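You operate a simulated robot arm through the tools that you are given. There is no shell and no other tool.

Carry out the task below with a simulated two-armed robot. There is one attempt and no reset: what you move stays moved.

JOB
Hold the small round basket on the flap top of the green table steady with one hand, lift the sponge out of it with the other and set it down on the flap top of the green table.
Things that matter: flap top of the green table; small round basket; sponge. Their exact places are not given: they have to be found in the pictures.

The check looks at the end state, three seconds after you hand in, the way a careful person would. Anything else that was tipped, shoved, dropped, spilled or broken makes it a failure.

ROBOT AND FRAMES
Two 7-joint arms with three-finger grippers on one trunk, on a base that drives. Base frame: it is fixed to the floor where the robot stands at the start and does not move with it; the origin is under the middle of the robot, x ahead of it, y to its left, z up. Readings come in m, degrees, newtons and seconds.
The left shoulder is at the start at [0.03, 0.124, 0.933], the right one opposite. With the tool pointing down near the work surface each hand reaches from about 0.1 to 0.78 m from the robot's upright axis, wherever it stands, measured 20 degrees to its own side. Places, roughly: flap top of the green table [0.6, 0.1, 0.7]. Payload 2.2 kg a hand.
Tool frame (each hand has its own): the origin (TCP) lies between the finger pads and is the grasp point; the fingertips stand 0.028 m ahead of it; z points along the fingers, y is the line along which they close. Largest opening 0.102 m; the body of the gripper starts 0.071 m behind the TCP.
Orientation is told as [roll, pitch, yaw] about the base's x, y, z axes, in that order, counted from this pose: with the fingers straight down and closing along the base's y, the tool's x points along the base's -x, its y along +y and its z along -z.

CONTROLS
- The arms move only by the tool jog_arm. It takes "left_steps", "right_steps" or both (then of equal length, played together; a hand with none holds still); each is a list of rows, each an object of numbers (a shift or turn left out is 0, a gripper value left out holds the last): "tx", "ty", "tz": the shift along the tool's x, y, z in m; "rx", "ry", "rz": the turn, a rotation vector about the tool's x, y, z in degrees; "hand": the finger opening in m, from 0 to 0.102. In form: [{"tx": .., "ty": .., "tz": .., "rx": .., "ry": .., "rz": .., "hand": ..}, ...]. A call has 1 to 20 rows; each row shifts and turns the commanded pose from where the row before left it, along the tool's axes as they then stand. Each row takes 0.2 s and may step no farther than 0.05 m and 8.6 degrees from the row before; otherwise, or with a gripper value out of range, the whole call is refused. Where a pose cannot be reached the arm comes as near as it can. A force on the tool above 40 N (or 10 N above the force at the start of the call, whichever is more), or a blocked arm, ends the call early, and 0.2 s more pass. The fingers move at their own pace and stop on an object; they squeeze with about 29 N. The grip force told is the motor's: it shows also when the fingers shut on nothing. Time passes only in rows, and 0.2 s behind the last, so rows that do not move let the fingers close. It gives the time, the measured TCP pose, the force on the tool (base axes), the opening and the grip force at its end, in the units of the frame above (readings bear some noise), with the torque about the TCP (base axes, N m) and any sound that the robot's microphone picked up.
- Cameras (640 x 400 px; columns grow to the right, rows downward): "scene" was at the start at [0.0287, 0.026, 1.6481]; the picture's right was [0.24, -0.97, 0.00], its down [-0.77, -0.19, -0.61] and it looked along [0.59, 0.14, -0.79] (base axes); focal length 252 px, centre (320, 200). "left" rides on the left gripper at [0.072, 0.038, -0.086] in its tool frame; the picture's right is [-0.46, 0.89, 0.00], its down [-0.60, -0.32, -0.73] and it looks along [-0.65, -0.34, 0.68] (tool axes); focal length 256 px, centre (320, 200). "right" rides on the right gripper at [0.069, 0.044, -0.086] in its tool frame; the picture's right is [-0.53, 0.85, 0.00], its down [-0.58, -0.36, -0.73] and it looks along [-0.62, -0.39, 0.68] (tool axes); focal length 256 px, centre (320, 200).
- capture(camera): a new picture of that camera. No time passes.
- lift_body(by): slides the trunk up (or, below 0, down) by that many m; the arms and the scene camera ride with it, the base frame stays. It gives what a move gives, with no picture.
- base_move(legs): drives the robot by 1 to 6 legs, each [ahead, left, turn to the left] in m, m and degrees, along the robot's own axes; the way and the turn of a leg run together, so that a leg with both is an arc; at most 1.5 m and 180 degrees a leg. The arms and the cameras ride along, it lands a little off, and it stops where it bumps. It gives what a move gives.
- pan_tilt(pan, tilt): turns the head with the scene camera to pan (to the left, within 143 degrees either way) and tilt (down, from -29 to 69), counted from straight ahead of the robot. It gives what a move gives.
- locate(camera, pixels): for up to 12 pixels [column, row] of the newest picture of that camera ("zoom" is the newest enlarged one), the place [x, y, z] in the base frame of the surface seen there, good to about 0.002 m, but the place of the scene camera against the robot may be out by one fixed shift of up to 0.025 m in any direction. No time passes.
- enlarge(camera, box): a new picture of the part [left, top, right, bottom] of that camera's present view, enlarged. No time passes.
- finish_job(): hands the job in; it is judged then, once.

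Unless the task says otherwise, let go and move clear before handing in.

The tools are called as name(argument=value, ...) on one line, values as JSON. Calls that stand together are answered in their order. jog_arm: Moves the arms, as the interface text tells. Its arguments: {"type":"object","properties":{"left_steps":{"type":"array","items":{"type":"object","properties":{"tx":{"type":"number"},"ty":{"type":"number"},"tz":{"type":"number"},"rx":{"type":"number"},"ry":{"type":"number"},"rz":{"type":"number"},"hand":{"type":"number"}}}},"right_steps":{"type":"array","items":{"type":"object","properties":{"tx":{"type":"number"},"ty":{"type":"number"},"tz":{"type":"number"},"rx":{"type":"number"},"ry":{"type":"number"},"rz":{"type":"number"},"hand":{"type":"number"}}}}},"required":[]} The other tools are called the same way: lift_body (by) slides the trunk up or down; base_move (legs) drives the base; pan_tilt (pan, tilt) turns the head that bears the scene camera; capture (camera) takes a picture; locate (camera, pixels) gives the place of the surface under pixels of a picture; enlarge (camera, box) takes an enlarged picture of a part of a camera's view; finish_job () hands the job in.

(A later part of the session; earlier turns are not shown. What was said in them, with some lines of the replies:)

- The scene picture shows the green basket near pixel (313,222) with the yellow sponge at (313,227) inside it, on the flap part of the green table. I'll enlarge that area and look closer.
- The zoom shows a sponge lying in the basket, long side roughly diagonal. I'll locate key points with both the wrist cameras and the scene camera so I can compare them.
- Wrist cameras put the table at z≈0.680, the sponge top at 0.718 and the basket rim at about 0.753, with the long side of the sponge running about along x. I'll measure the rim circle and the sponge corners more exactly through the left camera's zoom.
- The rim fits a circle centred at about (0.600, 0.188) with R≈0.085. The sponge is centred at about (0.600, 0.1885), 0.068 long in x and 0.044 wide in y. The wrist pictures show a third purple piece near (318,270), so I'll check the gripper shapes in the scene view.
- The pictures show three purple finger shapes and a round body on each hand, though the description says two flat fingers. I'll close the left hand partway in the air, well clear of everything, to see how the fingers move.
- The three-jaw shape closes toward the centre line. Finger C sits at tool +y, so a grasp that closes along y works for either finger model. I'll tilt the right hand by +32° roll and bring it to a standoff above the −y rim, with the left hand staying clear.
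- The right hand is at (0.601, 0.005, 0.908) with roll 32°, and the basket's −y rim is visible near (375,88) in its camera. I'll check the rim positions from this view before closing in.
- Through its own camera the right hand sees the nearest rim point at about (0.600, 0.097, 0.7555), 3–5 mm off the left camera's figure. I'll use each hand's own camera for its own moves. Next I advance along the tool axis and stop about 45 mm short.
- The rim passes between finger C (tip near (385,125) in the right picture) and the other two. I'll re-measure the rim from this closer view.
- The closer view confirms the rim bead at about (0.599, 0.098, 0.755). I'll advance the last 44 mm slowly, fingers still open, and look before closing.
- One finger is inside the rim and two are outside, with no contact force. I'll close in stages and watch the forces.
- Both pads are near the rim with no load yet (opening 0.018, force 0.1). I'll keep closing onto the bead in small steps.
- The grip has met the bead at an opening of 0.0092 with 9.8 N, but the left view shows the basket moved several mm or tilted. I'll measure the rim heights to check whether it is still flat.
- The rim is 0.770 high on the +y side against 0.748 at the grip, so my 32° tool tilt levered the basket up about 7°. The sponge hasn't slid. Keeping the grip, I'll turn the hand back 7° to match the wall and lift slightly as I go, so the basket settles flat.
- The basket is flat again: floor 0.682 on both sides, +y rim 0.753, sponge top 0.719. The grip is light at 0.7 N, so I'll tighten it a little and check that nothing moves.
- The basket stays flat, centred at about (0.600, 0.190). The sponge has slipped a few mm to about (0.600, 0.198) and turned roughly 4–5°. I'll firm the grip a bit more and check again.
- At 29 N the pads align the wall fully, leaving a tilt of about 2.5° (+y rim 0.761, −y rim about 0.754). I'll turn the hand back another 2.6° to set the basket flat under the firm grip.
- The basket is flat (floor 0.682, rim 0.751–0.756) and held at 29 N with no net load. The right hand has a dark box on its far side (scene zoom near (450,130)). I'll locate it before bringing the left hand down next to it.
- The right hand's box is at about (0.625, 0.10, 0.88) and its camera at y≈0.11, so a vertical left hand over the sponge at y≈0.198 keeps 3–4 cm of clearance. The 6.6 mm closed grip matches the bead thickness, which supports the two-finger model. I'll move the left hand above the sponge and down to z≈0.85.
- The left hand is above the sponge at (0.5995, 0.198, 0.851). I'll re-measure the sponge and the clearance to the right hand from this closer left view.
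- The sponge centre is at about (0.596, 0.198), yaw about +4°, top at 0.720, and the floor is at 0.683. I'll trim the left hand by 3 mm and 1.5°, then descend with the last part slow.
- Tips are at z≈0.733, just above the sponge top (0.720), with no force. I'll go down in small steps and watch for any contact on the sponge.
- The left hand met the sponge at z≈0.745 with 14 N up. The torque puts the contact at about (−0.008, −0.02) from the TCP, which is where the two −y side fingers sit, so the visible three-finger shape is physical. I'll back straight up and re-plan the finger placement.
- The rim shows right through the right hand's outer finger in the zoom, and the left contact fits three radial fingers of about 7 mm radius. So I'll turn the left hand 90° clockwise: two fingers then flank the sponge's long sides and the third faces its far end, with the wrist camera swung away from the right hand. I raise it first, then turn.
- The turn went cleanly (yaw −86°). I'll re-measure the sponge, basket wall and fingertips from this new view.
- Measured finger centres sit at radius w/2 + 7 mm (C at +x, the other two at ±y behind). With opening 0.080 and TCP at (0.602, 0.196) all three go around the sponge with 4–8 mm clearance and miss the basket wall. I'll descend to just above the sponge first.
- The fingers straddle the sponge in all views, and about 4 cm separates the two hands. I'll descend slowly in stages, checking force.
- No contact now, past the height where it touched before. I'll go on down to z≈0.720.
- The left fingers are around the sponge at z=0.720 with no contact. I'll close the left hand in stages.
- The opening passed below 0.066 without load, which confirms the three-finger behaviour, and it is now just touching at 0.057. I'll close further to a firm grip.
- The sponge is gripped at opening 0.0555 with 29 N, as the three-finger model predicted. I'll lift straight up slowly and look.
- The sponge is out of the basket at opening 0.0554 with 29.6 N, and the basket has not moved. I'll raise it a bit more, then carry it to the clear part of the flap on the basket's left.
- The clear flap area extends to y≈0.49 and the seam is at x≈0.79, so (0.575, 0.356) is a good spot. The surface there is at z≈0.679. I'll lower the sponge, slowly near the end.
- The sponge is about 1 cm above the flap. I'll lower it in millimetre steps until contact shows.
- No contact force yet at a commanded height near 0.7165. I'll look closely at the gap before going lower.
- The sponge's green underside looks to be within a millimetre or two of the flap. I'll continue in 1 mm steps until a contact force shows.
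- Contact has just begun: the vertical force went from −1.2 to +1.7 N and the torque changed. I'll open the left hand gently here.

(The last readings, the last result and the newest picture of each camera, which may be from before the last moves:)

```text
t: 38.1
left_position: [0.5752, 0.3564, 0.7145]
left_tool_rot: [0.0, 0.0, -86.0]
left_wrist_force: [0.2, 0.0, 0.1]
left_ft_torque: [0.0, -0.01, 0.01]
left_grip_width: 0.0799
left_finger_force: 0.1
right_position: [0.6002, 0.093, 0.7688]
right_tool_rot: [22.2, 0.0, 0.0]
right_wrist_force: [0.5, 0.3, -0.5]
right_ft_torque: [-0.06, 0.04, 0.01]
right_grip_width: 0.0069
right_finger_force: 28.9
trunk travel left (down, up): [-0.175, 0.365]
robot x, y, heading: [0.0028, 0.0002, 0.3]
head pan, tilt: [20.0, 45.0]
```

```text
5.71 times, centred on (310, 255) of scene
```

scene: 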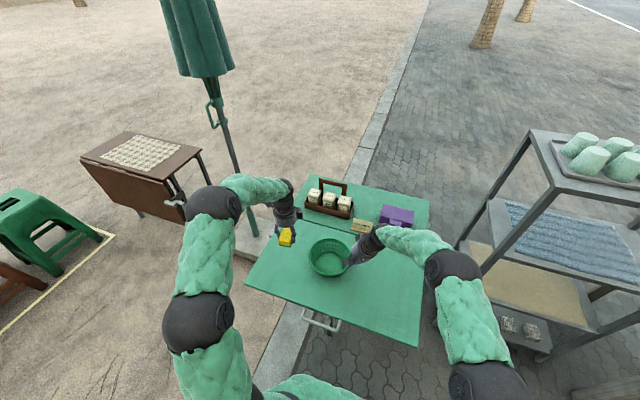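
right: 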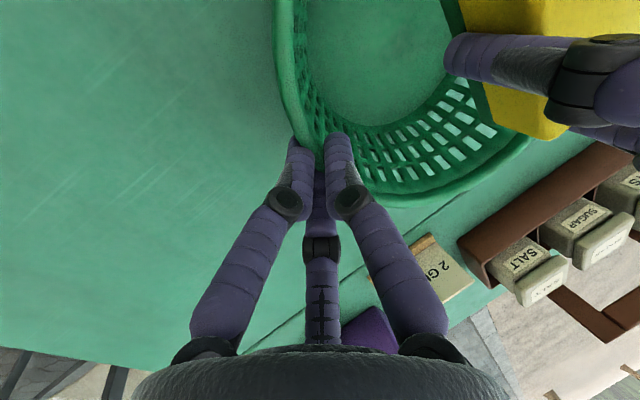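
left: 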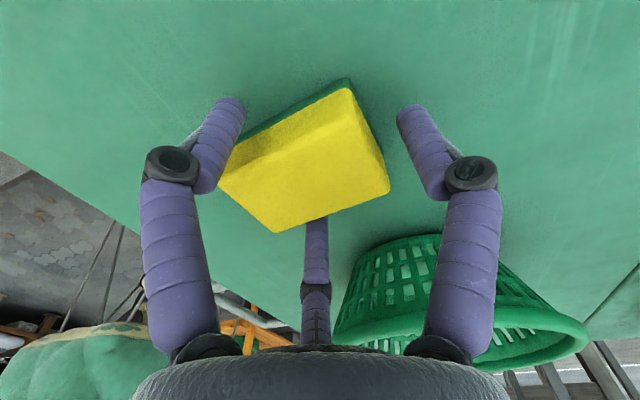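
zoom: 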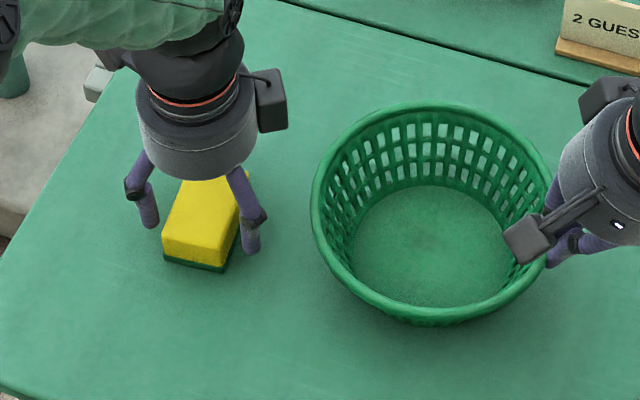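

The sponge sits free on the flap with the fingers open around it. I'll raise the left hand straight up, then check the scene.

jog_arm(left_steps=[{"tz": -0.01}, {"tz": -0.02}, {"tz": -0.03}, {"tz": -0.04}, {"tz": -0.05}, {"tz": -0.05}, {}])

capture(camera="left")

capture(camera="right")

enlarge(camera="scene", box=[250, 200, 390, 290])

```text
t: 39.7
left_position: [0.5755, 0.3552, 0.915]
left_tool_rot: [-0.1, 0.0, -86.0]
left_wrist_force: [0.6, 1.4, 0.0]
left_ft_torque: [-0.01, 0.02, 0.01]
left_grip_width: 0.08
left_finger_force: 0.1
right_position: [0.6002, 0.093, 0.7672]
right_tool_rot: [22.2, 0.0, 0.1]
right_wrist_force: [-0.1, -0.2, -1.4]
right_ft_torque: [-0.09, -0.01, -0.01]
right_grip_width: 0.0069
right_finger_force: 29.0
trunk travel left (down, up): [-0.175, 0.365]
robot x, y, heading: [0.0021, 0.0023, -0.2]
head pan, tilt: [20.0, 45.0]
```

```text
taken
```

left: 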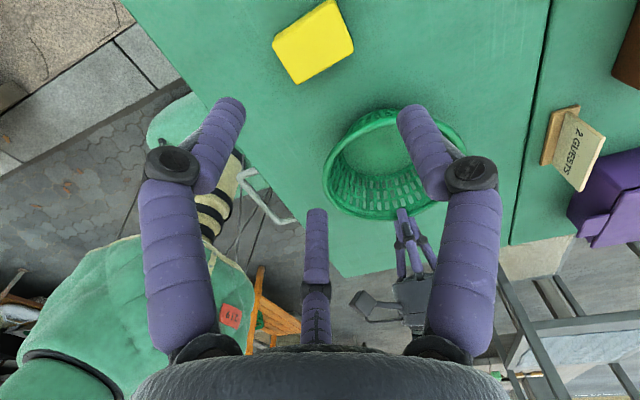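

```text
taken
```

right: 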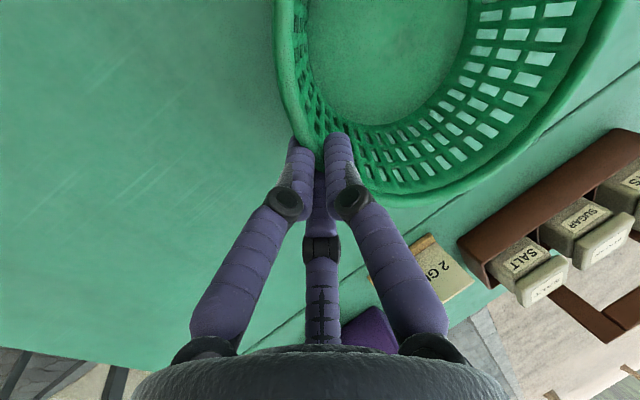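

```text
4.44 times, centred on (320, 245) of scene
```

zoom: 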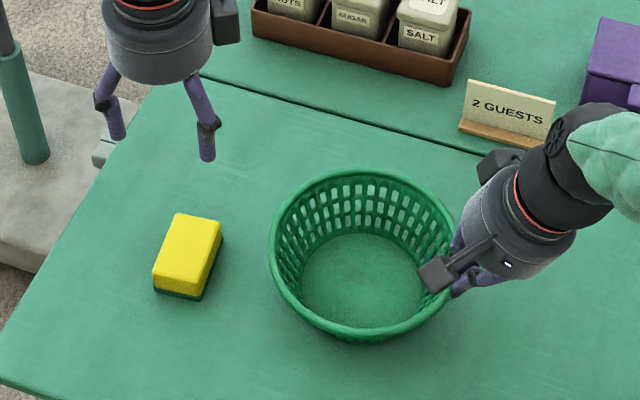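

The sponge rests flat on the flap and the left hand is clear. Now I'll release the basket rim slowly with the right hand.

jog_arm(right_steps=[{"hand": 0.009}, {"hand": 0.012}, {"hand": 0.018}, {"hand": 0.028}, {"hand": 0.04}, {"hand": 0.048}, {}])

capture(camera="right")

enlarge(camera="scene", box=[250, 200, 390, 290])

capture(camera="left")

```text
t: 41.3
left_position: [0.5742, 0.3562, 0.9154]
left_tool_rot: [0.1, 0.0, -86.1]
left_wrist_force: [0.6, -0.5, 0.3]
left_ft_torque: [-0.02, -0.03, -0.01]
left_grip_width: 0.0801
left_finger_force: 0.1
right_position: [0.6018, 0.0922, 0.7673]
right_tool_rot: [22.2, -0.1, 0.1]
right_wrist_force: [-0.7, 0.3, -0.4]
right_ft_torque: [0.01, -0.02, -0.03]
right_grip_width: 0.0481
right_finger_force: 0.2
trunk travel left (down, up): [-0.175, 0.365]
robot x, y, heading: [0.0066, -0.0025, -0.0]
head pan, tilt: [20.0, 45.0]
```

```text
taken
```

right: 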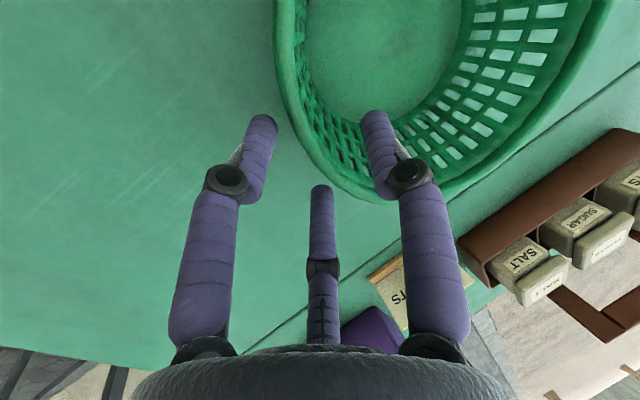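

```text
4.44 times, centred on (320, 245) of scene
```

zoom: 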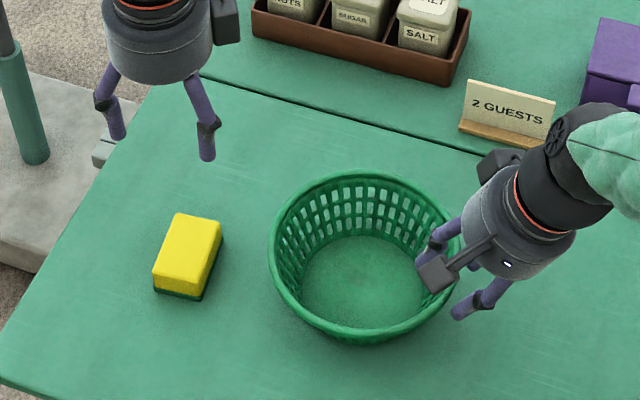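

```text
taken
```

left: 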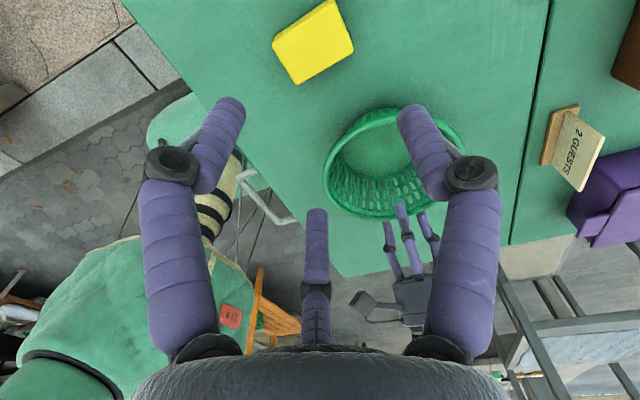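

The basket stands still with the rim free between the open fingers. I'll retract the right hand along its own axis, up and outward.

jog_arm(right_steps=[{"tz": -0.01}, {"tz": -0.015}, {"tz": -0.025}, {"tz": -0.03}, {"tz": -0.04}, {"tz": -0.04}, {}])

capture(camera="right")

capture(camera="scene")

enlarge(camera="scene", box=[240, 170, 440, 300])

```text
t: 42.9
left_position: [0.5748, 0.3547, 0.9158]
left_tool_rot: [-0.1, 0.0, -86.0]
left_wrist_force: [0.2, 0.0, 0.4]
left_ft_torque: [-0.02, -0.05, -0.01]
left_grip_width: 0.0799
left_finger_force: 0.0
right_position: [0.6011, 0.0321, 0.9165]
right_tool_rot: [22.2, 0.1, 0.0]
right_wrist_force: [-0.3, 0.2, -0.2]
right_ft_torque: [-0.01, 0.03, -0.01]
right_grip_width: 0.0476
right_finger_force: 0.0
trunk travel left (down, up): [-0.175, 0.365]
robot x, y, heading: [0.0015, -0.0004, -0.1]
head pan, tilt: [20.0, 45.0]
```

```text
taken
```

right: 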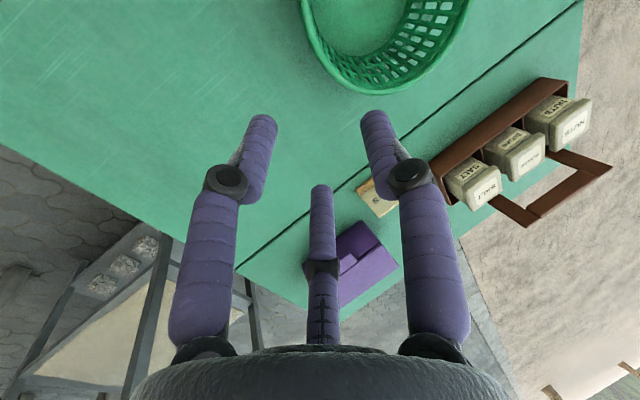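

```text
taken
```

scene: 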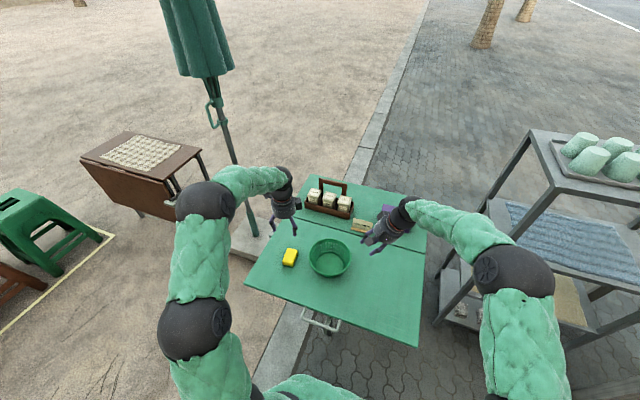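

```text
3.08 times, centred on (340, 235) of scene
```

zoom: 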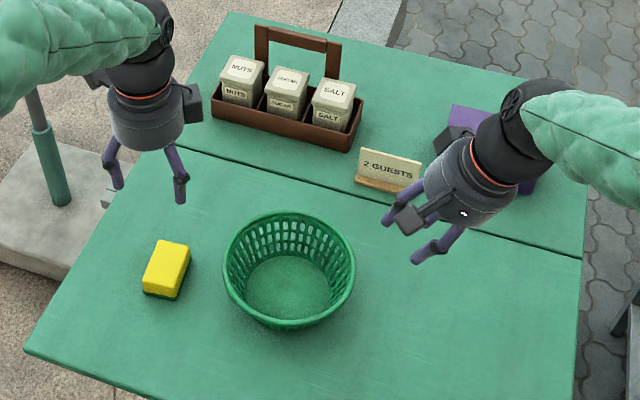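

Both hands are clear, the basket is upright and the sponge is on the flap. I'll verify the basket's position and level against the start, and that the sponge lies flat.

locate(camera="zoom", pixels=[[165, 260], [155, 285], [180, 248], [228, 265], [350, 270], [290, 217], [285, 324], [250, 290], [320, 290], [285, 265], [285, 310], [130, 300]])

enlarge(camera="left", box=[250, 0, 490, 230])

locate(camera="right", pixels=[[305, 20], [318, 50], [335, 72], [360, 86], [390, 87], [425, 72], [450, 45], [463, 15], [350, 20], [400, 20], [370, 45], [330, 20]])

```text
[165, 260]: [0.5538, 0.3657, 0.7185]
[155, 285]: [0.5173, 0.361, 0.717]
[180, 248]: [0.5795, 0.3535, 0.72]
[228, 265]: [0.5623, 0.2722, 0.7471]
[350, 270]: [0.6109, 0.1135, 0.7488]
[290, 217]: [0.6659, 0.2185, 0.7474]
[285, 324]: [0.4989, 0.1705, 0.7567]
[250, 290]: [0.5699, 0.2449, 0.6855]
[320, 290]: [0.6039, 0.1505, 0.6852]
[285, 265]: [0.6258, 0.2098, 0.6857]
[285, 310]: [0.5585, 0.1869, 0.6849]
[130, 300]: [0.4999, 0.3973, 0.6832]
```

```text
1.74 times, centred on (370, 115) of left
```

zoom: 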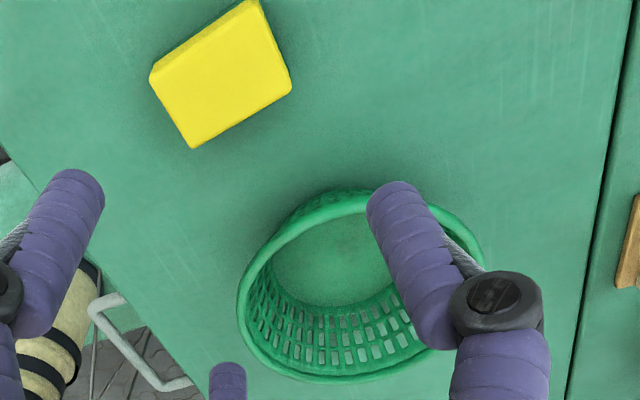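

```text
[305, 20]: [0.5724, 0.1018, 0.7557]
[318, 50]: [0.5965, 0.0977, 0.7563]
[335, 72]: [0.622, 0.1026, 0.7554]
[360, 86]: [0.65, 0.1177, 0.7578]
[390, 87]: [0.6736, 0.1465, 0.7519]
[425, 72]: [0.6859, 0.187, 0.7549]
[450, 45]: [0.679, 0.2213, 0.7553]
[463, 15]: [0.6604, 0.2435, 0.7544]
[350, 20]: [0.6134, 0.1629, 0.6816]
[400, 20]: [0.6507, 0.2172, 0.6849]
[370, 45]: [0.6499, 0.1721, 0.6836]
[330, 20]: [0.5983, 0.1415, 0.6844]
```

The basket rim is level at z≈0.755, with its nearest point at y≈0.098 against 0.097 at the start, so it has barely moved. The sponge lies flat on the flap near (0.55, 0.36), nothing else was disturbed, and both open hands are well clear. I'm handing in.

finish_job()

```text
The job is handed in.
```

The sponge is out of the basket and lying flat on the flap top of the green table, about 15 cm to the left of the basket. I handed the job in with both hands open and well clear.

- **Basket:** The right hand held the rim while the left lifted the sponge out. It ended level and within about 2 mm of where it started. My first grip tipped it about 7°. I set it flat again before touching the sponge, which slid a few millimetres inside the basket.
- **Sponge:** The left hand's first descent pressed on its top with about 14 N. I backed off, turned the hand 90° and gripped it cleanly the second time. The hands turned out to have three fingers, not the two described, and that caused the contact.
- **Everything else:** The last pictures show the condiment caddy, sign and purple box standing as before.
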